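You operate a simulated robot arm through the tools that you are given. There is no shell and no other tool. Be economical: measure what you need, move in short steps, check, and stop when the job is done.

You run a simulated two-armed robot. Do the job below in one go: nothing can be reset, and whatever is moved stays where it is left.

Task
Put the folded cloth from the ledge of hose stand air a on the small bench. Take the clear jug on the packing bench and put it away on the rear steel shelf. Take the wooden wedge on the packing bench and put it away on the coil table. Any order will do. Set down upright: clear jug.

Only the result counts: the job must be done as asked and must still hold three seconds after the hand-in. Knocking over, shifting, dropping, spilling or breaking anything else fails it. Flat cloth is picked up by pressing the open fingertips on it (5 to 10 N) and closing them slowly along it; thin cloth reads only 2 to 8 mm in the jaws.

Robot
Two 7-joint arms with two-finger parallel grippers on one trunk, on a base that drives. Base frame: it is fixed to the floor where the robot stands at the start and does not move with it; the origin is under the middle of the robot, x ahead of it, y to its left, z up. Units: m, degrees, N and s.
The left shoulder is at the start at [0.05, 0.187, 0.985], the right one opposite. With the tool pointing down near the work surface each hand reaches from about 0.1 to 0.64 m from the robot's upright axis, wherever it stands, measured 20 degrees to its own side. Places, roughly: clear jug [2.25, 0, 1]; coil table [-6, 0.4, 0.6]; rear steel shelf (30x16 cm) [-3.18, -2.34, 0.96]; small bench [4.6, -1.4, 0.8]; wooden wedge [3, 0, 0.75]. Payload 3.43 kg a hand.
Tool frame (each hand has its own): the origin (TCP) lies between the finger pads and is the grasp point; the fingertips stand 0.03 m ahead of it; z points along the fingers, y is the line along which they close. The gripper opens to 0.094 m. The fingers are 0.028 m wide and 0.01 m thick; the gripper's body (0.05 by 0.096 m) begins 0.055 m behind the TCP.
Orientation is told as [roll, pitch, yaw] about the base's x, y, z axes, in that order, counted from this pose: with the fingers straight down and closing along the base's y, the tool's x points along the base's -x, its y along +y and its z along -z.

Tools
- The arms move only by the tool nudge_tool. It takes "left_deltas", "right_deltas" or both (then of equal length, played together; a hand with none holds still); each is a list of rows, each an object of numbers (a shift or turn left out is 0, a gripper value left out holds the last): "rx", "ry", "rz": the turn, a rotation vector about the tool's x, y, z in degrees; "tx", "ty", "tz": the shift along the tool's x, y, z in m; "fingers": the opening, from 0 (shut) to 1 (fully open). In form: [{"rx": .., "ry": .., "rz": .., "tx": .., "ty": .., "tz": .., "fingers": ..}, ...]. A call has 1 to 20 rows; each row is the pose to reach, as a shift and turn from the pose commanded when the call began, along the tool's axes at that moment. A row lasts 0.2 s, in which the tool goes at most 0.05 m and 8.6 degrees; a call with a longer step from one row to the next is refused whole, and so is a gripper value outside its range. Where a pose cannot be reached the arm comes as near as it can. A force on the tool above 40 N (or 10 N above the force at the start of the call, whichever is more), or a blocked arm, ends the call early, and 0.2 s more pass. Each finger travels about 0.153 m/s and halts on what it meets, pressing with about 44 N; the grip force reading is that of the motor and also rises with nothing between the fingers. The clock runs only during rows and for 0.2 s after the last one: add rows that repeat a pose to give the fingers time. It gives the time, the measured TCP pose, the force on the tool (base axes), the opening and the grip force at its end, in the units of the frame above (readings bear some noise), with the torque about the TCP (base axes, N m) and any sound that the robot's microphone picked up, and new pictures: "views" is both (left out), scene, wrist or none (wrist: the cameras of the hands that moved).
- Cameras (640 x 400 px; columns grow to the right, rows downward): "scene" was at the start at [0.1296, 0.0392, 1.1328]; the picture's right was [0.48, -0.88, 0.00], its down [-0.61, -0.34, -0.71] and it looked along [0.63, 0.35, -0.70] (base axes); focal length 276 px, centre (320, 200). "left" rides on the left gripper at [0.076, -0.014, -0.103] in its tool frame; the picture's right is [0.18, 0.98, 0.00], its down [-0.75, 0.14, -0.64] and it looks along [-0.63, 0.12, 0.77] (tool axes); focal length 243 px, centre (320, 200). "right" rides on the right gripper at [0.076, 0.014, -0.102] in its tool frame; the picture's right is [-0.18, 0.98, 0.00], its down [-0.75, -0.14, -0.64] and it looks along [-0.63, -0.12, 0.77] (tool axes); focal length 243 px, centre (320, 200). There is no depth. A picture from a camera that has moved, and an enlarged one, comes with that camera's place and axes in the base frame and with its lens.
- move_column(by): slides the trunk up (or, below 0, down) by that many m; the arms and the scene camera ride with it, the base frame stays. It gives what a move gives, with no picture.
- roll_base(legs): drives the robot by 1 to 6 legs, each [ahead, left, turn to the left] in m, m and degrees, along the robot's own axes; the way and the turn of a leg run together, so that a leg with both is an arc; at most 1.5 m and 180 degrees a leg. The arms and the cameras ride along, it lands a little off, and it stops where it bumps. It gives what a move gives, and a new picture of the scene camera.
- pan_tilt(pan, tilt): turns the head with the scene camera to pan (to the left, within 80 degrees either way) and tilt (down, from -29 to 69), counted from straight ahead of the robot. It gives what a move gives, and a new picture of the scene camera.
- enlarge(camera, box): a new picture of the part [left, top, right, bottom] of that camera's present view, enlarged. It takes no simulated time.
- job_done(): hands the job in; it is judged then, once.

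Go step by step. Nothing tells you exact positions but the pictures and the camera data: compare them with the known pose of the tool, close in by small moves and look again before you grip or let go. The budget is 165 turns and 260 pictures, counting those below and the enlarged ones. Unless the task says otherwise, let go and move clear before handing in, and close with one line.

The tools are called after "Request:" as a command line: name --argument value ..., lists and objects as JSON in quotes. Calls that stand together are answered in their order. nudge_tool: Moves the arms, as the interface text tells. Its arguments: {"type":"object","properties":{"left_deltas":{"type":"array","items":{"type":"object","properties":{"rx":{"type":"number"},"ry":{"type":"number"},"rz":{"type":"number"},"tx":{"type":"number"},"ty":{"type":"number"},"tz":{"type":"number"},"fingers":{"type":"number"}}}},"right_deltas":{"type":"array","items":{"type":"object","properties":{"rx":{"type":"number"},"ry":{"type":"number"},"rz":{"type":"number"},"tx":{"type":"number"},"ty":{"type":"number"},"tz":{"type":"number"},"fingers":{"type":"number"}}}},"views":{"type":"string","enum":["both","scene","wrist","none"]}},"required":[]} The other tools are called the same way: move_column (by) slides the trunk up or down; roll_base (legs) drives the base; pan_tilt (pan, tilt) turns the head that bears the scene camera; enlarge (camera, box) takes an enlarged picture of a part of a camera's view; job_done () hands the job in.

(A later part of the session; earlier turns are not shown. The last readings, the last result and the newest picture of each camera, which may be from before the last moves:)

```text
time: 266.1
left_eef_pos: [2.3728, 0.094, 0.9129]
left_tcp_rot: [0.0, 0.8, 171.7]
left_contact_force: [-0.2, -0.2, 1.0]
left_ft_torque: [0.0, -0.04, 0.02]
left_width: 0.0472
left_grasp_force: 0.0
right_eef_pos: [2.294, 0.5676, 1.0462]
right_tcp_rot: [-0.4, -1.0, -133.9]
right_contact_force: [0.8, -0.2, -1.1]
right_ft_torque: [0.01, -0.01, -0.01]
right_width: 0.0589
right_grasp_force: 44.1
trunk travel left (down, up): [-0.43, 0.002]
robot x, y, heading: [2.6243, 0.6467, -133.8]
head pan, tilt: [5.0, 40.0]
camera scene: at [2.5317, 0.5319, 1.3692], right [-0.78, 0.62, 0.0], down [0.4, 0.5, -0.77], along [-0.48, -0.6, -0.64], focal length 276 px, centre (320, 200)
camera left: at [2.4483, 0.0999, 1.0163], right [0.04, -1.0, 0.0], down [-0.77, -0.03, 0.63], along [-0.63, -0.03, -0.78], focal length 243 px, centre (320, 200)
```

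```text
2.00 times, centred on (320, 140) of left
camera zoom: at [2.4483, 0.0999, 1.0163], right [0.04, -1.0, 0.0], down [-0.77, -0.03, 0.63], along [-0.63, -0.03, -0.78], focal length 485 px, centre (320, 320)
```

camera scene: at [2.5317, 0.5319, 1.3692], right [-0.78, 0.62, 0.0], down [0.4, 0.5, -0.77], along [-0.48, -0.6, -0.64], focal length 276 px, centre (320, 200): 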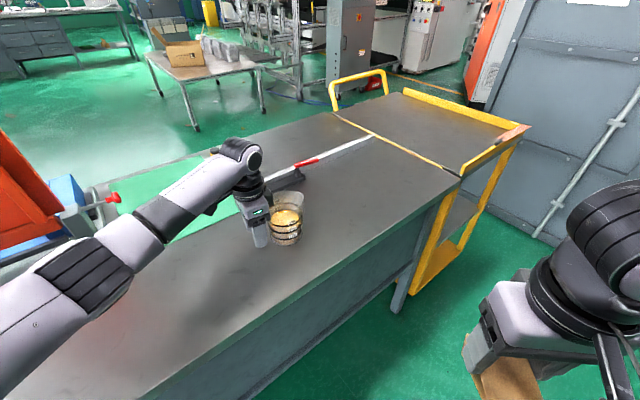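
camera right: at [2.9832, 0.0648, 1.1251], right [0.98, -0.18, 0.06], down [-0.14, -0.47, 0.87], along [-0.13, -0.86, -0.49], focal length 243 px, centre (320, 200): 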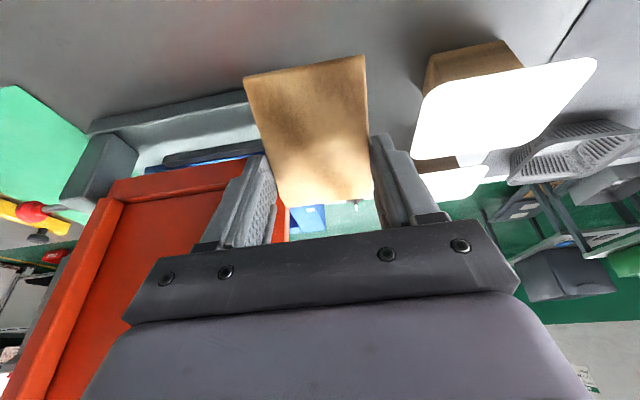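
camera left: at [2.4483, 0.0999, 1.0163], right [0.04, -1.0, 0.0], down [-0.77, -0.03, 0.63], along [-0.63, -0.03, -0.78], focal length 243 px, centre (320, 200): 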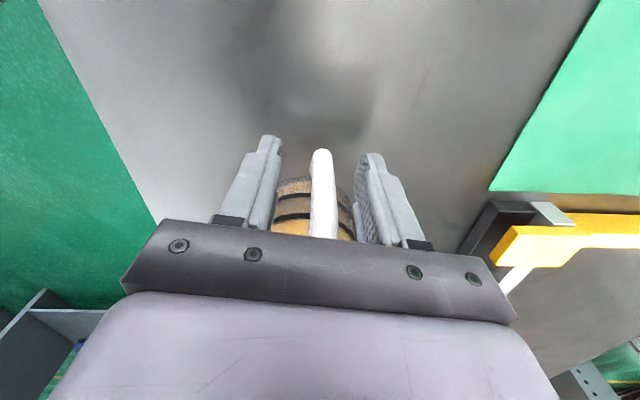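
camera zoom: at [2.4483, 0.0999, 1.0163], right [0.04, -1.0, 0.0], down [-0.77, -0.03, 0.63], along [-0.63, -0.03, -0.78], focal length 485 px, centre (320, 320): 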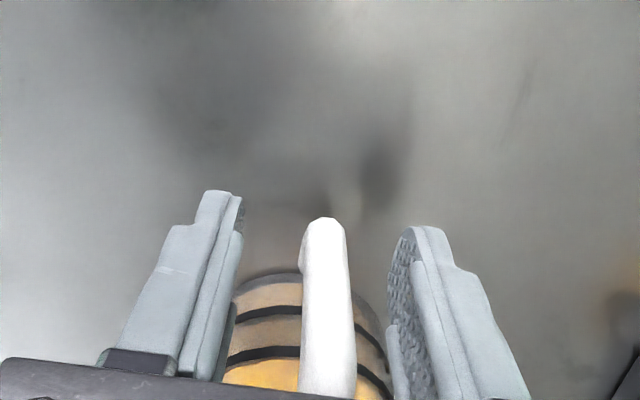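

The handle is centred between the fingers. Closing slowly.

Request:
nudge_tool --left_deltas '[{"fingers": 0.42}, {"fingers": 0.34}, {"fingers": 0.27}, {"fingers": 0.21}, {"fingers": 0.16}, {"fingers": 0.11}, {"fingers": 0.06}, {"fingers": 0.03}]' --views "wrist"

```text
time: 267.9
left_eef_pos: [2.3726, 0.095, 0.9135]
left_tcp_rot: [0.1, 0.8, 172.0]
left_contact_force: [-0.5, 0.6, 0.0]
left_ft_torque: [-0.03, -0.01, 0.04]
left_width: 0.0157
left_grasp_force: 43.5
right_eef_pos: [2.2947, 0.5685, 1.0479]
right_tcp_rot: [-0.4, -0.9, -133.9]
right_contact_force: [-0.3, -0.3, -1.1]
right_ft_torque: [0.01, 0.02, 0.04]
right_width: 0.0588
right_grasp_force: 43.9
trunk travel left (down, up): [-0.43, 0.002]
robot x, y, heading: [2.623, 0.6403, -133.6]
head pan, tilt: [5.0, 40.0]
camera left: at [2.4483, 0.1, 1.0165], right [0.04, -1.0, 0.0], down [-0.78, -0.03, 0.63], along [-0.63, -0.03, -0.78], focal length 243 px, centre (320, 200)
```

left: 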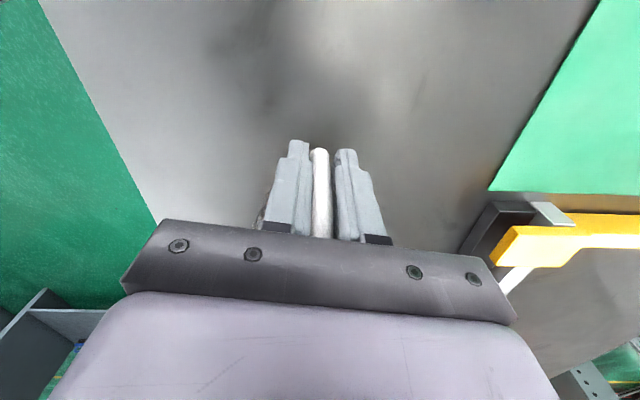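

Handle gripped at 15.7 mm. A small slow lift first, checking for tilt.

Request:
nudge_tool --left_deltas '[{"tz": -0.005}, {"tz": -0.01}, {"tz": -0.015}, {"tz": -0.02}, {"tz": -0.03}]' --views "none"

Request:
enlarge --camera "scene" --box '[200, 120, 340, 260]'

```text
time: 269.1
left_eef_pos: [2.374, 0.0952, 0.9432]
left_tcp_rot: [0.2, 0.9, 172.0]
left_contact_force: [0.6, 0.3, -2.6]
left_ft_torque: [0.02, -0.14, 0.04]
left_width: 0.0157
left_grasp_force: 43.9
right_eef_pos: [2.295, 0.5671, 1.0467]
right_tcp_rot: [-0.4, -1.0, -133.8]
right_contact_force: [0.0, 0.3, -0.1]
right_ft_torque: [-0.05, -0.01, 0.0]
right_width: 0.0588
right_grasp_force: 44.5
trunk travel left (down, up): [-0.43, 0.002]
robot x, y, heading: [2.6313, 0.6423, -133.5]
head pan, tilt: [5.0, 40.0]
```

```text
2.86 times, centred on (270, 190) of scene
camera zoom: at [2.5316, 0.5318, 1.3691], right [-0.78, 0.62, 0.0], down [0.4, 0.5, -0.77], along [-0.48, -0.6, -0.64], focal length 789 px, centre (463, 229)
```

zoom: 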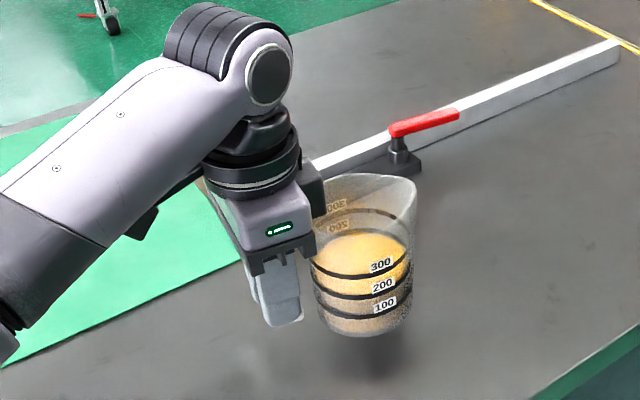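

The jug is up, level and stable. Raising it more and backing the base away from the bench.

Request:
nudge_tool --left_deltas '[{"tz": -0.02}, {"tz": -0.04}, {"tz": -0.06}, {"tz": -0.08}, {"tz": -0.1}]' --views "none"

Request:
roll_base --legs '[[-0.3, -0.28, 0]]'

```text
time: 270.3
left_eef_pos: [2.3722, 0.0958, 1.0428]
left_tcp_rot: [-0.1, 1.0, 172.0]
left_contact_force: [-0.9, -0.5, -2.1]
left_ft_torque: [-0.03, -0.16, 0.0]
left_width: 0.0156
left_grasp_force: 44.1
right_eef_pos: [2.2943, 0.5684, 1.0474]
right_tcp_rot: [-0.4, -0.9, -134.0]
right_contact_force: [0.5, -0.6, -0.4]
right_ft_torque: [0.01, 0.0, 0.03]
right_width: 0.0587
right_grasp_force: 44.0
trunk travel left (down, up): [-0.43, 0.002]
robot x, y, heading: [2.6253, 0.6389, -133.2]
head pan, tilt: [5.0, 40.0]
```

```text
time: 273.3
left_eef_pos: [2.3702, 0.5067, 1.0414]
left_tcp_rot: [0.1, 0.9, 171.5]
left_contact_force: [0.2, -0.2, -2.7]
left_ft_torque: [-0.03, -0.17, -0.02]
left_width: 0.0156
left_grasp_force: 44.4
right_eef_pos: [2.297, 0.9782, 1.0477]
right_tcp_rot: [-0.4, -0.9, -134.4]
right_contact_force: [-0.6, 0.2, -0.6]
right_ft_torque: [-0.04, -0.02, 0.01]
right_width: 0.0586
right_grasp_force: 44.2
trunk travel left (down, up): [-0.43, 0.002]
robot x, y, heading: [2.6283, 1.0533, -133.6]
head pan, tilt: [5.0, 40.0]
camera scene: at [2.5342, 0.9408, 1.3692], right [-0.78, 0.63, 0.0], down [0.4, 0.5, -0.77], along [-0.48, -0.6, -0.64], focal length 276 px, centre (320, 200)
```

scene: 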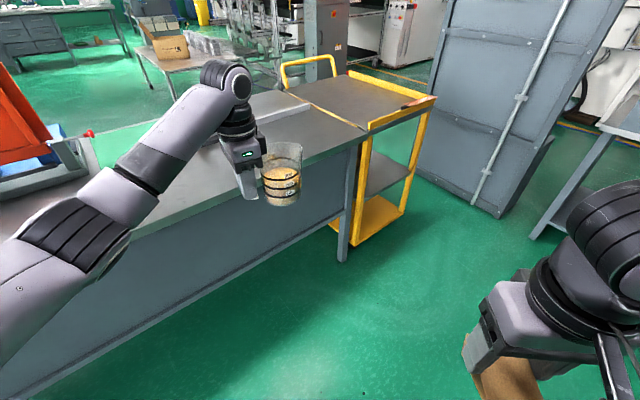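

Request:
nudge_tool --left_deltas '[{"tx": 0.01, "ty": -0.014, "rz": -5}, {"tx": 0.02, "ty": -0.028, "rz": -10}, {"tx": 0.03, "ty": -0.042, "rz": -15}, {"tx": 0.04, "ty": -0.056, "rz": -20}, {"tx": 0.05, "ty": -0.07, "rz": -25}, {"tx": 0.06, "ty": -0.084, "rz": -30}, {"tx": 0.07, "ty": -0.1, "rz": -35}, {"tx": 0.08, "ty": -0.112, "rz": -40}, {"tx": 0.087, "ty": -0.123, "rz": -45}]' --views "scene"

```text
time: 275.3
left_eef_pos: [2.476, 0.6157, 1.0447]
left_tcp_rot: [0.6, 0.5, -143.5]
left_contact_force: [-1.7, 0.6, -2.4]
left_ft_torque: [0.11, -0.14, 0.01]
left_width: 0.0158
left_grasp_force: 43.9
right_eef_pos: [2.2966, 0.9774, 1.047]
right_tcp_rot: [-0.5, -0.9, -134.2]
right_contact_force: [-0.5, 0.3, -0.7]
right_ft_torque: [0.03, 0.03, -0.01]
right_width: 0.0585
right_grasp_force: 43.7
trunk travel left (down, up): [-0.43, 0.002]
robot x, y, heading: [2.6287, 1.0503, -133.8]
head pan, tilt: [5.0, 40.0]
camera scene: at [2.5344, 0.9406, 1.3691], right [-0.78, 0.63, 0.0], down [0.4, 0.5, -0.77], along [-0.48, -0.6, -0.64], focal length 276 px, centre (320, 200)
```

scene: 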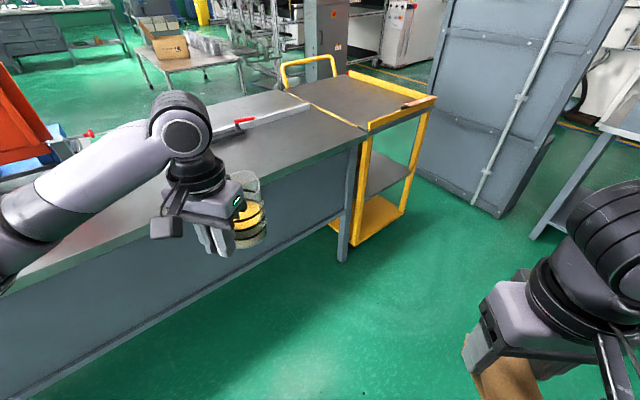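

Now back along the same route: face west, go up to y≈3.46, then west.

Request:
roll_base --legs '[[0, 0, -46.2], [0, -1.3, 0], [0, -1.1, 0], [1.1, 0, 0]]'

Request:
pan_tilt --pan 15 --tilt 30

```text
time: 300.9
left_eef_pos: [1.972, 3.2921, 1.0487]
left_tcp_rot: [0.2, -0.3, 166.5]
left_contact_force: [0.7, 0.0, -2.0]
left_ft_torque: [-0.07, -0.14, 0.01]
left_width: 0.0157
left_grasp_force: 43.6
right_eef_pos: [2.1403, 3.6678, 1.0485]
right_tcp_rot: [-1.6, -0.4, 174.2]
right_contact_force: [0.2, 0.1, -1.2]
right_ft_torque: [-0.02, 0.0, -0.01]
right_width: 0.0588
right_grasp_force: 44.1
trunk travel left (down, up): [-0.43, 0.002]
robot x, y, heading: [2.3913, 3.4623, 176.2]
head pan, tilt: [5.0, 40.0]
stopped in leg 4: the robot was blocked; the commanded pose is now the measured one
camera scene: at [2.2656, 3.4511, 1.3722], right [-0.02, 1.0, 0.02], down [0.63, 0.02, -0.78], along [-0.78, 0.0, -0.63], focal length 276 px, centre (320, 200)
```

scene: 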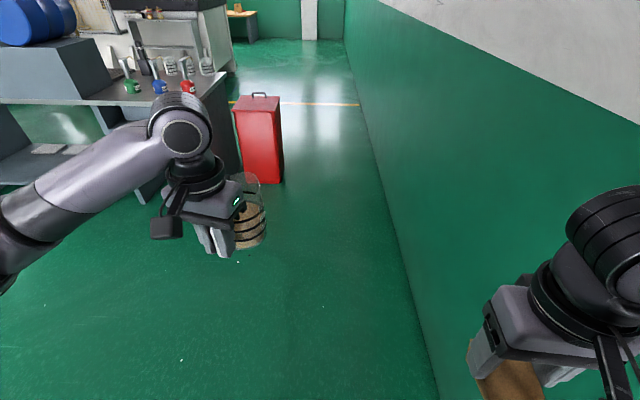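

```text
time: 301.6
left_eef_pos: [1.9738, 3.2929, 1.0494]
left_tcp_rot: [0.1, -0.7, 166.7]
left_contact_force: [0.4, 0.6, -2.7]
left_ft_torque: [-0.02, -0.17, 0.01]
left_width: 0.016
left_grasp_force: 44.0
right_eef_pos: [2.1392, 3.6687, 1.0488]
right_tcp_rot: [-1.6, -0.4, 174.3]
right_contact_force: [0.3, -0.3, -0.5]
right_ft_torque: [-0.01, 0.02, -0.02]
right_width: 0.0587
right_grasp_force: 44.0
trunk travel left (down, up): [-0.43, 0.002]
robot x, y, heading: [2.3901, 3.4645, 175.9]
head pan, tilt: [15.0, 30.0]
camera scene: at [2.2647, 3.4354, 1.3867], right [-0.19, 0.98, 0.02], down [0.47, 0.11, -0.87], along [-0.86, -0.16, -0.49], focal length 276 px, centre (320, 200)
```

scene: 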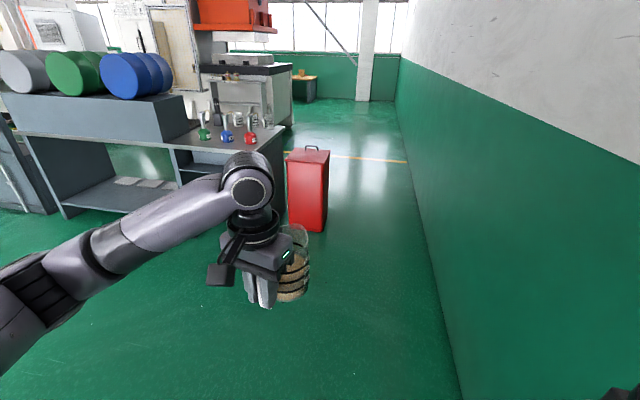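

The right elbow touched the wall fitting. Shifting away from the wall and straightening.

Request:
roll_base --legs '[[0, 0.2, 0], [0, 0, 4], [1.0, 0, 0]]'

```text
time: 309.2
left_eef_pos: [0.964, 3.0792, 1.0437]
left_tcp_rot: [0.7, 0.7, 170.0]
left_contact_force: [-0.5, 0.8, -2.1]
left_ft_torque: [-0.06, -0.17, 0.0]
left_width: 0.0153
left_grasp_force: 43.6
right_eef_pos: [1.1065, 3.4637, 1.0402]
right_tcp_rot: [-0.8, 0.8, 177.8]
right_contact_force: [-0.3, -0.4, -0.3]
right_ft_torque: [0.01, -0.01, 0.01]
right_width: 0.0588
right_grasp_force: 44.1
trunk travel left (down, up): [-0.43, 0.002]
robot x, y, heading: [1.384, 3.2674, 179.8]
head pan, tilt: [15.0, 30.0]
camera scene: at [1.2377, 3.2441, 1.3844], right [-0.25, 0.97, 0.0], down [0.48, 0.12, -0.87], along [-0.84, -0.22, -0.5], focal length 276 px, centre (320, 200)
```

scene: 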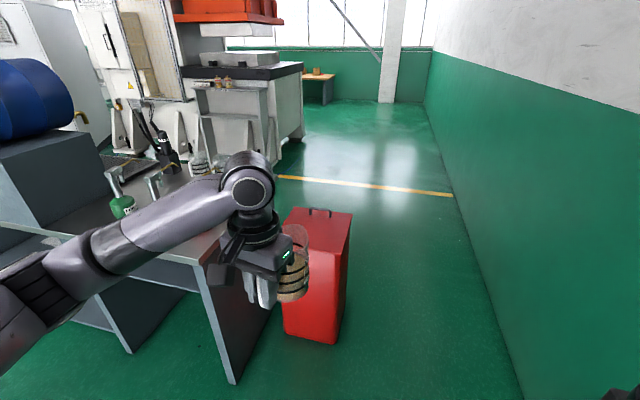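

Request:
roll_base --legs '[[0, -0.19, 0], [1.3, 0, 0], [0.8, 0, 0]]'

Request:
pan_tilt --pan 0 --tilt 15

Request:
pan_tilt --pan 70 --tilt 15

```text
time: 311.6
left_eef_pos: [0.9684, 3.2599, 1.0434]
left_tcp_rot: [0.7, 0.6, 170.2]
left_contact_force: [0.5, 0.1, -2.3]
left_ft_torque: [-0.02, -0.17, -0.02]
left_width: 0.0157
left_grasp_force: 43.7
right_eef_pos: [1.113, 3.6429, 1.0408]
right_tcp_rot: [-1.1, 1.1, 178.5]
right_contact_force: [0.0, 0.7, -0.1]
right_ft_torque: [0.02, -0.01, -0.01]
right_width: 0.0589
right_grasp_force: 44.0
trunk travel left (down, up): [-0.43, 0.002]
robot x, y, heading: [1.3871, 3.4529, 179.8]
head pan, tilt: [15.0, 30.0]
stopped in leg 1: the robot was blocked; the commanded pose is now the measured one
camera scene: at [1.2426, 3.4257, 1.3851], right [-0.25, 0.97, 0.0], down [0.48, 0.13, -0.87], along [-0.84, -0.22, -0.5], focal length 276 px, centre (320, 200)
```

scene: 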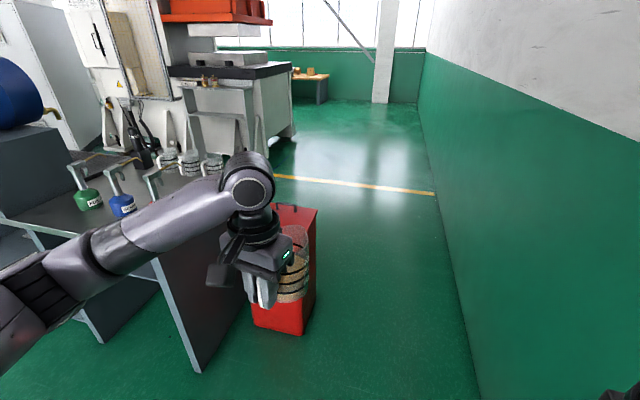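

```text
time: 312.4
left_eef_pos: [0.9673, 3.2605, 1.0434]
left_tcp_rot: [0.5, 0.5, 170.3]
left_contact_force: [-0.1, 0.4, -2.0]
left_ft_torque: [-0.02, -0.17, 0.02]
left_width: 0.0158
left_grasp_force: 43.7
right_eef_pos: [1.1113, 3.6432, 1.041]
right_tcp_rot: [-0.9, 1.0, 178.5]
right_contact_force: [-0.1, 0.2, -1.6]
right_ft_torque: [0.01, 0.03, 0.02]
right_width: 0.0587
right_grasp_force: 44.0
trunk travel left (down, up): [-0.43, 0.002]
robot x, y, heading: [1.3886, 3.4512, 179.7]
head pan, tilt: [0.0, 15.0]
camera scene: at [1.2365, 3.4486, 1.4089], right [0.01, 1.0, 0.01], down [0.26, 0.0, -0.97], along [-0.97, 0.01, -0.26], focal length 276 px, centre (320, 200)
```

scene: 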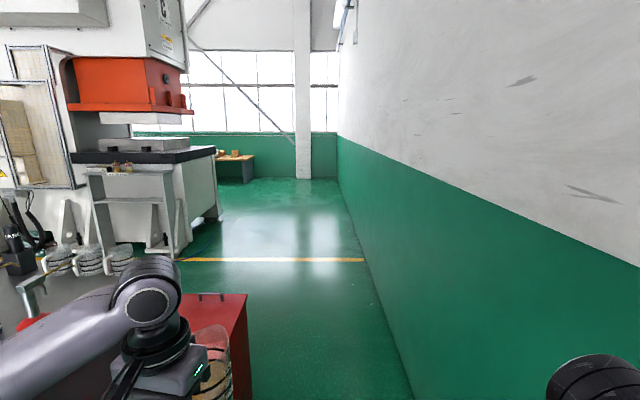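

```text
time: 313.8
left_eef_pos: [0.9675, 3.2597, 1.0418]
left_tcp_rot: [0.5, 0.6, 170.2]
left_contact_force: [-0.1, 0.2, -1.9]
left_ft_torque: [0.01, -0.15, 0.0]
left_width: 0.0156
left_grasp_force: 44.1
right_eef_pos: [1.1119, 3.6426, 1.0407]
right_tcp_rot: [-0.9, 1.0, 178.5]
right_contact_force: [0.5, -0.2, -1.2]
right_ft_torque: [0.01, -0.02, -0.03]
right_width: 0.0591
right_grasp_force: 44.0
trunk travel left (down, up): [-0.43, 0.002]
robot x, y, heading: [1.3857, 3.4534, 179.6]
head pan, tilt: [70.0, 15.0]
camera scene: at [1.2972, 3.3605, 1.4084], right [-0.94, 0.35, 0.0], down [0.09, 0.25, -0.96], along [-0.34, -0.9, -0.26], focal length 276 px, centre (320, 200)
```

scene: 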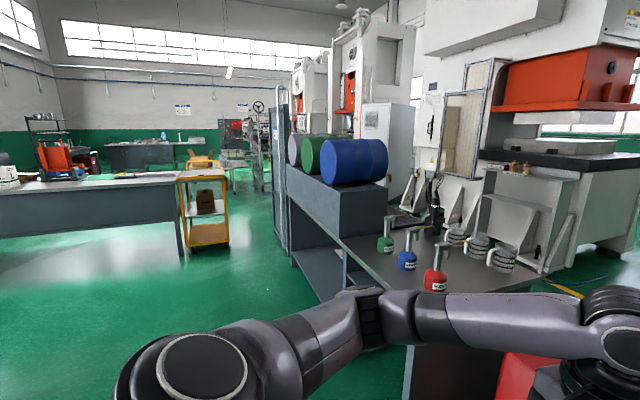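

The right elbow brushes the wall. I'll ease off and stretch the right hand forward to tuck that elbow in.

Request:
roll_base --legs '[[0, 0.05, 0]]'

Request:
nudge_tool --right_deltas '[{"tx": -0.04, "ty": 0.01}, {"tx": -0.08, "ty": 0.02}, {"tx": -0.12, "ty": 0.03}, {"tx": -0.16, "ty": 0.04}, {"tx": -0.2, "ty": 0.05}]' --views "none"

Request:
roll_base --legs '[[0, -0.05, 0.3], [0.7, 0, 0]]'

```text
time: 314.9
left_eef_pos: [0.9648, 3.2136, 1.0438]
left_tcp_rot: [0.6, 0.7, 170.1]
left_contact_force: [-0.6, -0.7, -2.1]
left_ft_torque: [-0.02, -0.19, 0.03]
left_width: 0.0159
left_grasp_force: 43.9
right_eef_pos: [1.1107, 3.598, 1.0398]
right_tcp_rot: [-0.7, 1.1, 178.4]
right_contact_force: [-0.3, -0.4, -0.6]
right_ft_torque: [0.01, 0.04, 0.0]
right_width: 0.0587
right_grasp_force: 44.5
trunk travel left (down, up): [-0.43, 0.002]
robot x, y, heading: [1.3873, 3.4065, 179.6]
head pan, tilt: [70.0, 15.0]
camera scene: at [1.295, 3.316, 1.4086], right [-0.94, 0.35, 0.0], down [0.09, 0.24, -0.97], along [-0.34, -0.91, -0.26], focal length 276 px, centre (320, 200)
```

scene: 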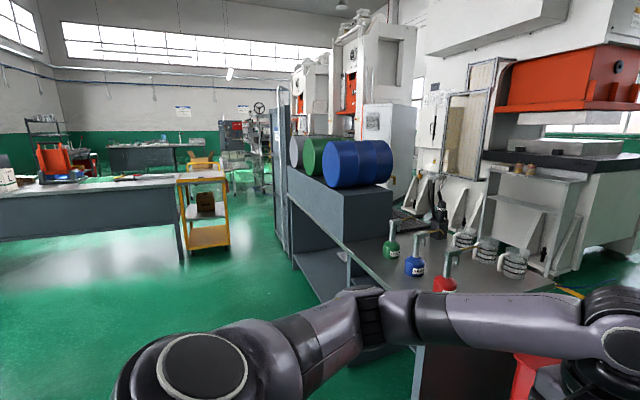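

```text
time: 316.1
left_eef_pos: [0.9647, 3.2147, 1.0419]
left_tcp_rot: [0.7, 0.9, 170.3]
left_contact_force: [0.1, 0.6, -1.8]
left_ft_torque: [-0.03, -0.16, 0.01]
left_width: 0.0161
left_grasp_force: 44.4
right_eef_pos: [0.9084, 3.5508, 1.0333]
right_tcp_rot: [-0.7, 1.2, 178.5]
right_contact_force: [-0.1, 0.2, -1.0]
right_ft_torque: [0.02, 0.0, 0.02]
right_width: 0.0589
right_grasp_force: 44.0
trunk travel left (down, up): [-0.43, 0.002]
robot x, y, heading: [1.3851, 3.4045, 179.6]
head pan, tilt: [70.0, 15.0]
```

```text
time: 320.7
left_eef_pos: [0.2731, 3.2584, 1.0427]
left_tcp_rot: [0.8, 0.9, 170.9]
left_contact_force: [-0.1, -0.5, -1.8]
left_ft_torque: [-0.02, -0.17, 0.0]
left_width: 0.0157
left_grasp_force: 44.0
right_eef_pos: [0.2126, 3.596, 1.033]
right_tcp_rot: [-0.7, 1.3, 179.0]
right_contact_force: [-0.6, -0.1, 0.6]
right_ft_torque: [0.01, -0.02, -0.01]
right_width: 0.059
right_grasp_force: 43.9
trunk travel left (down, up): [-0.43, 0.002]
robot x, y, heading: [0.6927, 3.4509, -179.7]
head pan, tilt: [70.0, 15.0]
camera scene: at [0.6004, 3.3644, 1.4086], right [-0.94, 0.34, 0.0], down [0.09, 0.24, -0.97], along [-0.33, -0.91, -0.26], focal length 276 px, centre (320, 200)
```

scene: 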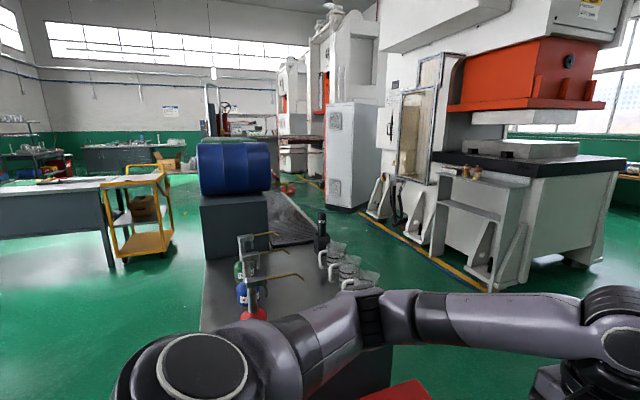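

Request:
roll_base --legs '[[0.7, 0, 0], [0.7, 0, 0]]'

Request:
pan_tilt --pan 0 --tilt 10

Request:
pan_tilt --pan 60 --tilt 10

```text
time: 328.0
left_eef_pos: [-1.1304, 3.2548, 1.0429]
left_tcp_rot: [0.8, 0.8, 170.7]
left_contact_force: [-0.1, -0.2, -2.2]
left_ft_torque: [-0.04, -0.15, 0.02]
left_width: 0.016
left_grasp_force: 43.6
right_eef_pos: [-1.189, 3.5914, 1.034]
right_tcp_rot: [-0.7, 1.2, 179.0]
right_contact_force: [0.1, -0.5, -1.4]
right_ft_torque: [-0.01, 0.0, 0.0]
right_width: 0.059
right_grasp_force: 43.8
trunk travel left (down, up): [-0.43, 0.002]
robot x, y, heading: [-0.7121, 3.4438, -179.7]
head pan, tilt: [70.0, 15.0]
camera scene: at [-0.8021, 3.3594, 1.4086], right [-0.94, 0.34, 0.0], down [0.09, 0.24, -0.97], along [-0.33, -0.91, -0.26], focal length 276 px, centre (320, 200)
```

scene: 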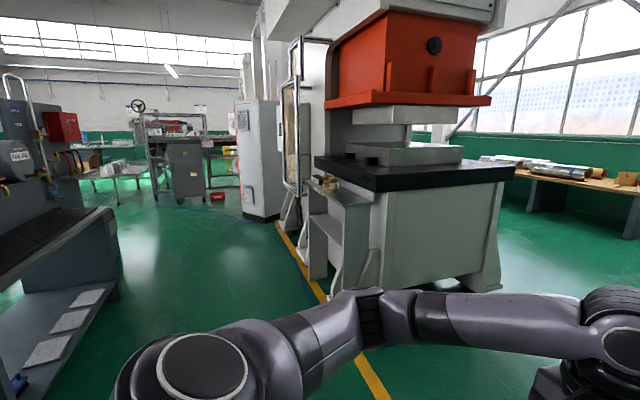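

```text
time: 329.4
left_eef_pos: [-1.1309, 3.2546, 1.0437]
left_tcp_rot: [0.8, 0.8, 170.7]
left_contact_force: [-0.5, 0.1, -3.0]
left_ft_torque: [-0.04, -0.16, 0.02]
left_width: 0.0157
left_grasp_force: 43.7
right_eef_pos: [-1.1895, 3.5908, 1.0336]
right_tcp_rot: [-0.7, 1.2, 179.1]
right_contact_force: [0.4, -0.5, -0.1]
right_ft_torque: [0.0, 0.0, 0.03]
right_width: 0.0589
right_grasp_force: 43.9
trunk travel left (down, up): [-0.43, 0.002]
robot x, y, heading: [-0.7113, 3.4504, -179.7]
head pan, tilt: [0.0, 10.0]
camera scene: at [-0.863, 3.4469, 1.4168], right [0.0, 1.0, 0.0], down [0.17, 0.0, -0.98], along [-0.98, 0.0, -0.17], focal length 276 px, centre (320, 200)
```

scene: 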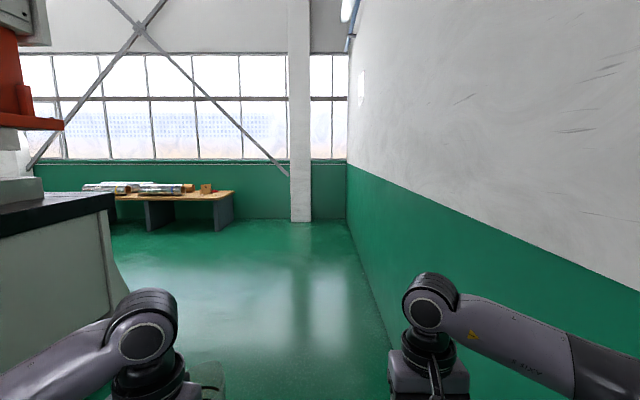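

```text
time: 330.7
left_eef_pos: [-1.13, 3.2549, 1.0427]
left_tcp_rot: [0.9, 0.7, 170.8]
left_contact_force: [0.7, -0.4, -2.2]
left_ft_torque: [-0.03, -0.15, -0.01]
left_width: 0.0158
left_grasp_force: 43.8
right_eef_pos: [-1.1897, 3.5907, 1.0358]
right_tcp_rot: [-0.7, 1.2, 178.9]
right_contact_force: [0.3, 0.8, -0.7]
right_ft_torque: [-0.04, 0.0, 0.0]
right_width: 0.0587
right_grasp_force: 44.0
trunk travel left (down, up): [-0.43, 0.002]
robot x, y, heading: [-0.7085, 3.4486, -179.7]
head pan, tilt: [60.0, 10.0]
camera scene: at [-0.8163, 3.3666, 1.4168], right [-0.87, 0.5, 0.0], down [0.09, 0.15, -0.98], along [-0.49, -0.85, -0.17], focal length 276 px, centre (320, 200)
```

scene: 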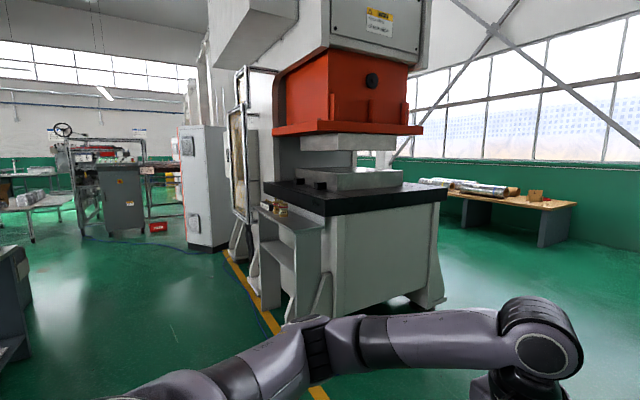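

The passage continues west behind the presses, and the coil table with rolls is visible by the windows. Driving west.

Request:
roll_base --legs '[[1.45, 0.05, 0], [1.45, 0.1, 0], [0.8, 0.1, 0]]'

Request:
pan_tilt --pan 30 --tilt 15

Request:
pan_tilt --pan 80 --tilt 15

```text
time: 348.5
left_eef_pos: [-4.8191, 3.1404, 1.0417]
left_tcp_rot: [0.8, 0.8, 168.5]
left_contact_force: [-0.4, 0.1, -1.7]
left_ft_torque: [-0.02, -0.14, 0.02]
left_width: 0.0157
left_grasp_force: 44.0
right_eef_pos: [-4.866, 3.4794, 1.0335]
right_tcp_rot: [-0.7, 1.2, 176.8]
right_contact_force: [-0.6, 0.1, -1.5]
right_ft_torque: [-0.01, 0.0, 0.03]
right_width: 0.0588
right_grasp_force: 44.4
trunk travel left (down, up): [-0.43, 0.002]
robot x, y, heading: [-4.3924, 3.3151, 178.2]
head pan, tilt: [60.0, 10.0]
camera scene: at [-4.5019, 3.2403, 1.4168], right [-0.85, 0.53, 0.0], down [0.09, 0.15, -0.98], along [-0.52, -0.84, -0.17], focal length 276 px, centre (320, 200)
```

scene: 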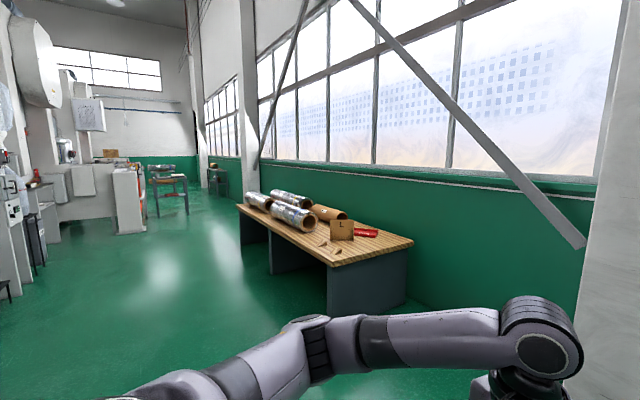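

```text
time: 349.4
left_eef_pos: [-4.8192, 3.1398, 1.0432]
left_tcp_rot: [0.8, 0.8, 168.5]
left_contact_force: [-0.3, 1.2, -2.4]
left_ft_torque: [-0.03, -0.13, -0.02]
left_width: 0.0158
left_grasp_force: 43.8
right_eef_pos: [-4.8665, 3.4796, 1.0346]
right_tcp_rot: [-0.8, 1.1, 176.8]
right_contact_force: [-0.7, -0.1, -1.4]
right_ft_torque: [-0.02, 0.01, 0.01]
right_width: 0.0585
right_grasp_force: 44.0
trunk travel left (down, up): [-0.43, 0.002]
robot x, y, heading: [-4.3938, 3.3168, 177.8]
head pan, tilt: [30.0, 15.0]
camera scene: at [-4.5348, 3.2752, 1.4087], right [-0.47, 0.88, 0.0], down [0.23, 0.12, -0.97], along [-0.85, -0.45, -0.26], focal length 276 px, centre (320, 200)
```

scene: 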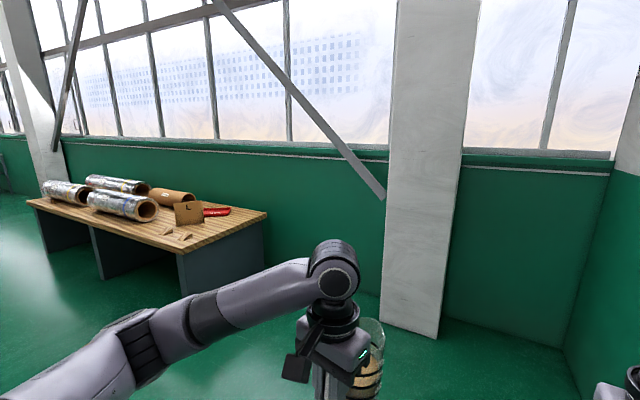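

```text
time: 350.6
left_eef_pos: [-4.8191, 3.1412, 1.0437]
left_tcp_rot: [0.8, 0.9, 168.5]
left_contact_force: [0.1, -0.5, -2.1]
left_ft_torque: [-0.06, -0.15, 0.0]
left_width: 0.0158
left_grasp_force: 43.9
right_eef_pos: [-4.8659, 3.478, 1.0336]
right_tcp_rot: [-0.7, 1.1, 176.8]
right_contact_force: [0.1, 0.1, -0.4]
right_ft_torque: [-0.01, 0.03, 0.01]
right_width: 0.0589
right_grasp_force: 44.1
trunk travel left (down, up): [-0.43, 0.002]
robot x, y, heading: [-4.3985, 3.3143, 177.8]
head pan, tilt: [80.0, 15.0]
camera scene: at [-4.4718, 3.2278, 1.4087], right [-0.98, 0.21, 0.0], down [0.05, 0.25, -0.97], along [-0.2, -0.94, -0.26], focal length 276 px, centre (320, 200)
```

scene: 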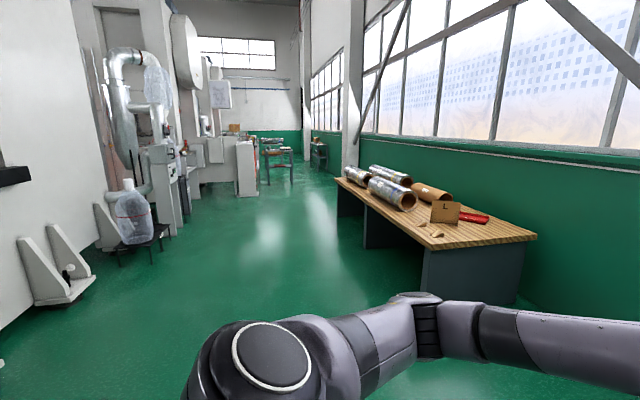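

The coil table top (z≈0.6) spans x −6.4…−5.55 and y −0.8…1.72, with free space near its north-east corner. Heading there to set down the wedge first.

Request:
roll_base --legs '[[0.15, 1.0, 2], [0.1, 0.85, 0]]'

Request:
pan_tilt --pan -10 --tilt 35

```text
time: 367.2
left_eef_pos: [-5.072, 1.2751, 1.0428]
left_tcp_rot: [0.8, 0.8, 170.8]
left_contact_force: [-0.3, 0.0, -1.9]
left_ft_torque: [-0.02, -0.17, -0.02]
left_width: 0.0159
left_grasp_force: 44.2
right_eef_pos: [-5.1332, 1.6126, 1.0335]
right_tcp_rot: [-0.7, 1.3, 179.1]
right_contact_force: [0.9, 0.1, -0.3]
right_ft_torque: [-0.01, 0.01, 0.0]
right_width: 0.0587
right_grasp_force: 43.6
trunk travel left (down, up): [-0.43, 0.002]
robot x, y, heading: [-4.6526, 1.472, -179.5]
head pan, tilt: [80.0, 15.0]
camera scene: at [-4.7293, 1.3765, 1.4087], right [-0.99, 0.17, 0.0], down [0.04, 0.26, -0.97], along [-0.16, -0.95, -0.26], focal length 276 px, centre (320, 200)
```

scene: 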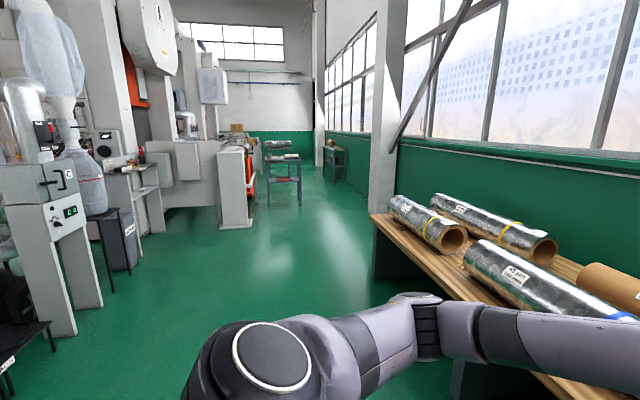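

```text
time: 368.8
left_eef_pos: [-5.0735, 1.2756, 1.0414]
left_tcp_rot: [0.8, 0.8, 170.7]
left_contact_force: [-0.1, 0.1, -1.8]
left_ft_torque: [-0.04, -0.18, 0.04]
left_width: 0.0157
left_grasp_force: 44.2
right_eef_pos: [-5.1327, 1.6117, 1.0343]
right_tcp_rot: [-0.8, 1.2, 179.0]
right_contact_force: [0.6, -0.3, -0.6]
right_ft_torque: [-0.01, 0.04, -0.01]
right_width: 0.059
right_grasp_force: 43.8
trunk travel left (down, up): [-0.43, 0.002]
robot x, y, heading: [-4.6557, 1.4712, -179.9]
head pan, tilt: [-10.0, 35.0]
camera scene: at [-4.8002, 1.4835, 1.3767], right [0.17, 0.99, 0.0], down [0.57, -0.1, -0.82], along [-0.81, 0.14, -0.57], focal length 276 px, centre (320, 200)
```

scene: 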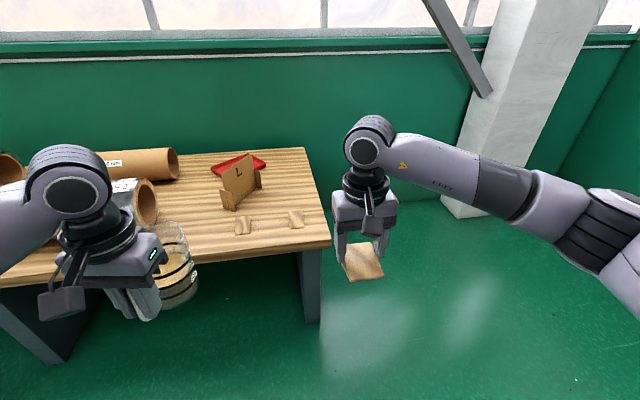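

Request:
roll_base --legs '[[0.46, 0.13, 0]]'

Request:
move_column --by -0.2

Request:
nudge_tool --right_deltas '[{"ry": -7, "tz": 0.01, "ty": 0.015}, {"ry": -14, "tz": 0.03, "ty": 0.03}, {"ry": -22, "tz": 0.06, "ty": 0.045}]'

```text
time: 371.7
left_eef_pos: [-5.5304, 1.1462, 1.043]
left_tcp_rot: [0.7, 0.8, 170.6]
left_contact_force: [-0.5, 0.8, -3.0]
left_ft_torque: [0.0, -0.16, -0.02]
left_width: 0.0158
left_grasp_force: 44.2
right_eef_pos: [-5.5909, 1.4814, 1.0335]
right_tcp_rot: [-0.8, 1.2, 178.8]
right_contact_force: [-0.3, 0.1, -1.6]
right_ft_torque: [-0.04, 0.0, -0.04]
right_width: 0.0591
right_grasp_force: 43.7
trunk travel left (down, up): [-0.43, 0.002]
robot x, y, heading: [-5.1108, 1.3331, -179.9]
head pan, tilt: [-10.0, 35.0]
camera scene: at [-5.2576, 1.3526, 1.3766], right [0.17, 0.99, 0.0], down [0.57, -0.1, -0.82], along [-0.81, 0.14, -0.57], focal length 276 px, centre (320, 200)
```

scene: 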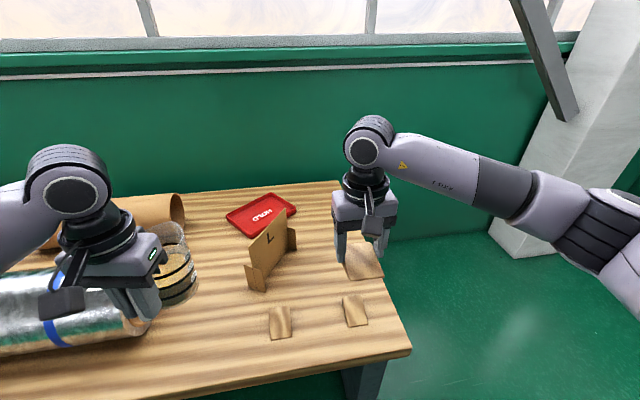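

```text
time: 373.8
left_eef_pos: [-5.5318, 1.1459, 0.8434]
left_tcp_rot: [0.8, 0.8, 170.6]
left_contact_force: [0.0, 1.1, -2.1]
left_ft_torque: [-0.02, -0.14, 0.01]
left_width: 0.0157
left_grasp_force: 44.0
right_eef_pos: [-5.5905, 1.4823, 0.8349]
right_tcp_rot: [-0.7, 1.1, 178.9]
right_contact_force: [-0.1, 0.4, -0.8]
right_ft_torque: [-0.01, 0.01, 0.0]
right_width: 0.0585
right_grasp_force: 44.0
trunk travel left (down, up): [-0.23, 0.202]
robot x, y, heading: [-5.1144, 1.3371, -179.7]
head pan, tilt: [-10.0, 35.0]
```

```text
time: 374.6
left_eef_pos: [-5.5309, 1.1448, 0.8438]
left_tcp_rot: [0.9, 0.8, 170.5]
left_contact_force: [0.3, 0.2, -1.8]
left_ft_torque: [-0.02, -0.15, -0.02]
left_width: 0.0156
left_grasp_force: 44.0
right_eef_pos: [-5.5888, 1.4371, 0.7744]
right_tcp_rot: [-0.6, -20.9, 179.0]
right_contact_force: [-0.2, 0.3, -1.5]
right_ft_torque: [-0.01, -0.01, 0.01]
right_width: 0.0588
right_grasp_force: 43.9
trunk travel left (down, up): [-0.23, 0.202]
robot x, y, heading: [-5.1114, 1.3373, -179.8]
head pan, tilt: [-10.0, 35.0]
camera scene: at [-5.2572, 1.3527, 1.1767], right [0.17, 0.99, 0.0], down [0.57, -0.1, -0.82], along [-0.81, 0.14, -0.57], focal length 276 px, centre (320, 200)
camera right: at [-5.4808, 1.4191, 0.8433], right [-0.19, -0.98, 0.06], down [-0.47, 0.14, 0.87], along [-0.86, 0.14, -0.49], focal length 243 px, centre (320, 200)
```

scene: 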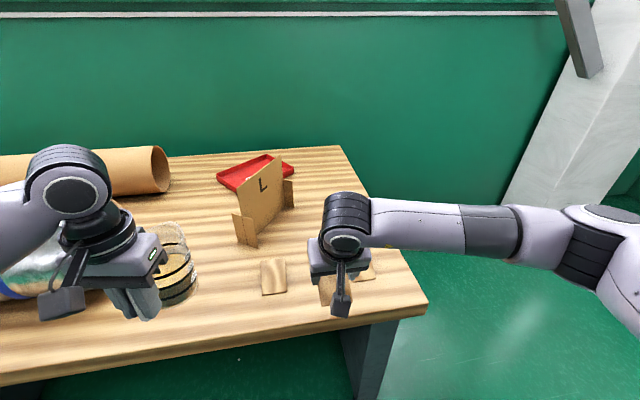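
right: 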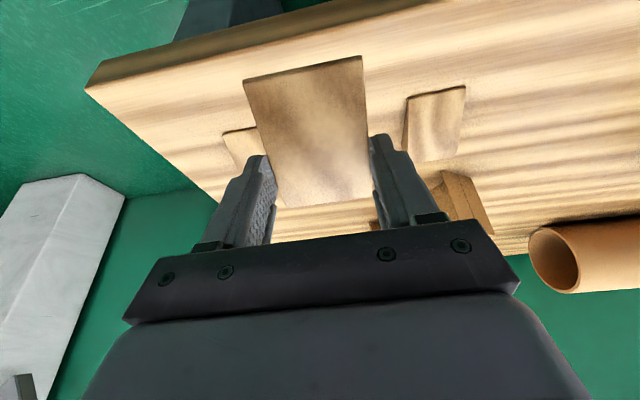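

The table top is nearer z≈0.655. I'll set the wedge at about (−5.64, 1.43), between the two small pieces. Moving down toward contact.

Request:
nudge_tool --right_deltas '[{"tx": -0.011, "ty": 0.004, "tz": 0.03}, {"tx": -0.0217, "ty": 0.0079, "tz": 0.06}, {"tx": -0.0217, "ty": 0.0079, "tz": 0.078}]'

```text
time: 375.4
left_eef_pos: [-5.5312, 1.1452, 0.8429]
left_tcp_rot: [0.8, 0.7, 170.6]
left_contact_force: [0.0, -0.1, -3.7]
left_ft_torque: [-0.06, -0.15, 0.03]
left_width: 0.0157
left_grasp_force: 43.8
right_eef_pos: [-5.6371, 1.4302, 0.7089]
right_tcp_rot: [-0.7, -20.8, 179.1]
right_contact_force: [0.1, 0.7, -1.5]
right_ft_torque: [0.03, 0.0, -0.03]
right_width: 0.0588
right_grasp_force: 43.4
trunk travel left (down, up): [-0.23, 0.202]
robot x, y, heading: [-5.1136, 1.3402, -179.9]
head pan, tilt: [-10.0, 35.0]
camera scene: at [-5.2572, 1.3528, 1.1767], right [0.17, 0.99, 0.0], down [0.57, -0.1, -0.82], along [-0.81, 0.14, -0.57], focal length 276 px, centre (320, 200)
camera right: at [-5.5288, 1.4138, 0.778], right [-0.19, -0.98, 0.05], down [-0.47, 0.14, 0.87], along [-0.86, 0.14, -0.49], focal length 243 px, centre (320, 200)
```

scene: 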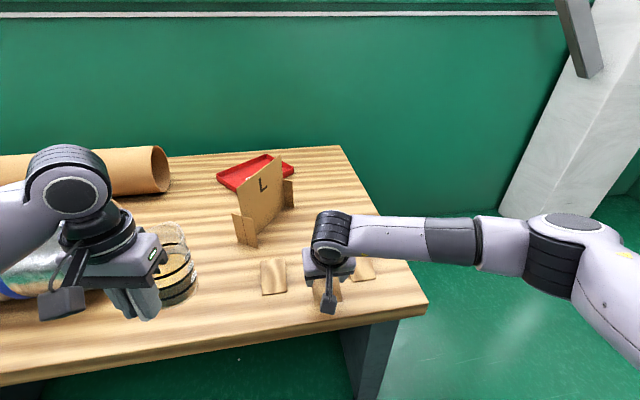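
right: 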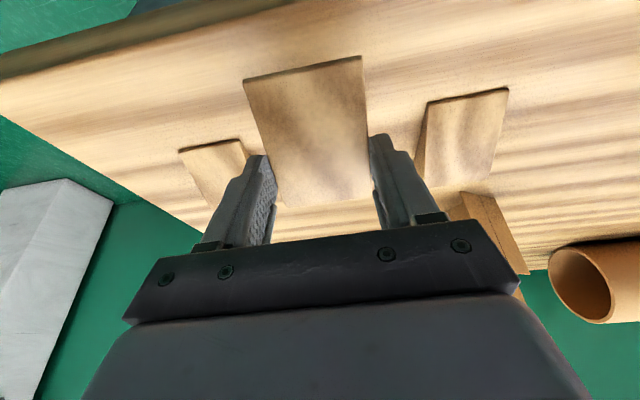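

Request:
nudge_tool --right_deltas '[{"ty": 0.006, "tx": 0.0018, "tz": 0.0047}, {"ty": 0.006, "tx": 0.003, "tz": 0.008}]' --views "none"

Request:
nudge_tool --right_deltas '[{"tx": 0.0011, "tz": 0.0028}]' --views "none"

Request:
nudge_tool --right_deltas '[{"tx": 0.0007, "tz": 0.0019}]' --views "wrist"

```text
time: 376.0
left_eef_pos: [-5.5308, 1.145, 0.8418]
left_tcp_rot: [0.8, 0.8, 170.7]
left_contact_force: [-1.1, -0.7, -2.3]
left_ft_torque: [-0.04, -0.16, -0.03]
left_width: 0.0156
left_grasp_force: 43.7
right_eef_pos: [-5.6381, 1.4256, 0.6995]
right_tcp_rot: [-0.7, -20.8, 179.1]
right_contact_force: [-0.4, 0.0, 0.2]
right_ft_torque: [-0.02, -0.02, 0.01]
right_width: 0.0585
right_grasp_force: 44.0
trunk travel left (down, up): [-0.23, 0.202]
robot x, y, heading: [-5.1145, 1.3433, -179.7]
head pan, tilt: [-10.0, 35.0]
```

```text
time: 376.4
left_eef_pos: [-5.5299, 1.1453, 0.8442]
left_tcp_rot: [0.8, 0.9, 170.6]
left_contact_force: [0.0, 0.5, -2.2]
left_ft_torque: [-0.08, -0.16, 0.02]
left_width: 0.0157
left_grasp_force: 44.0
right_eef_pos: [-5.6379, 1.4269, 0.6961]
right_tcp_rot: [-0.7, -20.9, 179.0]
right_contact_force: [-0.4, 0.3, -0.3]
right_ft_torque: [0.0, 0.0, 0.04]
right_width: 0.0591
right_grasp_force: 43.8
trunk travel left (down, up): [-0.23, 0.202]
robot x, y, heading: [-5.1106, 1.3423, -179.9]
head pan, tilt: [-10.0, 35.0]
```

```text
time: 376.8
left_eef_pos: [-5.5301, 1.145, 0.843]
left_tcp_rot: [0.8, 0.9, 170.6]
left_contact_force: [0.5, 0.0, -1.8]
left_ft_torque: [-0.02, -0.18, -0.01]
left_width: 0.016
left_grasp_force: 43.8
right_eef_pos: [-5.6383, 1.4275, 0.6949]
right_tcp_rot: [-0.7, -20.9, 179.1]
right_contact_force: [-0.3, -0.5, -0.5]
right_ft_torque: [0.0, 0.02, 0.04]
right_width: 0.0587
right_grasp_force: 44.4
trunk travel left (down, up): [-0.23, 0.202]
robot x, y, heading: [-5.1103, 1.338, -179.9]
head pan, tilt: [-10.0, 35.0]
camera right: at [-5.5291, 1.4089, 0.7637], right [-0.19, -0.98, 0.05], down [-0.47, 0.14, 0.87], along [-0.86, 0.14, -0.49], focal length 243 px, centre (320, 200)
```

right: 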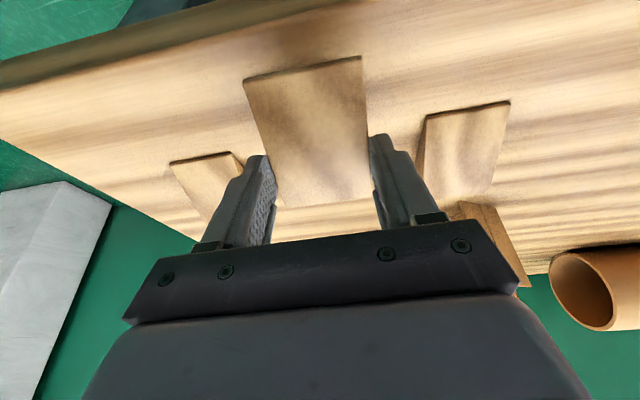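

Request:
nudge_tool --right_deltas '[{"tx": 0.0011, "tz": 0.0028}, {"tx": 0.0021, "tz": 0.0056}]' --views "none"

Request:
nudge_tool --right_deltas '[{"tx": 0.0011, "tz": 0.0028}, {"tx": 0.0021, "tz": 0.0056}]' --views "wrist"

```text
time: 377.4
left_eef_pos: [-5.5302, 1.1452, 0.8423]
left_tcp_rot: [0.9, 0.8, 170.7]
left_contact_force: [0.5, -0.6, -2.5]
left_ft_torque: [-0.06, -0.15, 0.02]
left_width: 0.0154
left_grasp_force: 44.2
right_eef_pos: [-5.6382, 1.4268, 0.6893]
right_tcp_rot: [-0.7, -20.8, 179.1]
right_contact_force: [-0.2, 0.2, -0.5]
right_ft_torque: [0.0, 0.02, -0.01]
right_width: 0.059
right_grasp_force: 43.9
trunk travel left (down, up): [-0.23, 0.202]
robot x, y, heading: [-5.1106, 1.3353, -179.9]
head pan, tilt: [-10.0, 35.0]
```

```text
time: 378.0
left_eef_pos: [-5.5299, 1.1454, 0.843]
left_tcp_rot: [0.7, 0.8, 170.6]
left_contact_force: [-0.5, 0.3, -2.4]
left_ft_torque: [-0.03, -0.16, 0.03]
left_width: 0.0157
left_grasp_force: 44.1
right_eef_pos: [-5.638, 1.4254, 0.6823]
right_tcp_rot: [-0.7, -20.9, 179.2]
right_contact_force: [0.1, 0.0, 0.0]
right_ft_torque: [0.0, -0.01, 0.0]
right_width: 0.0587
right_grasp_force: 44.2
trunk travel left (down, up): [-0.23, 0.202]
robot x, y, heading: [-5.1137, 1.338, -179.9]
head pan, tilt: [-10.0, 35.0]
camera right: at [-5.5299, 1.4078, 0.751], right [-0.19, -0.98, 0.05], down [-0.47, 0.14, 0.87], along [-0.86, 0.14, -0.49], focal length 243 px, centre (320, 200)
```

right: 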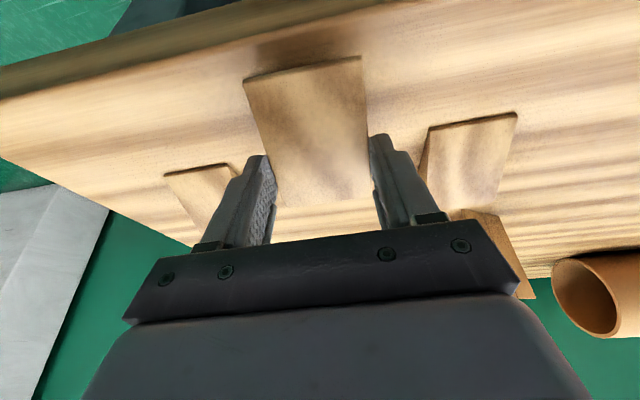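

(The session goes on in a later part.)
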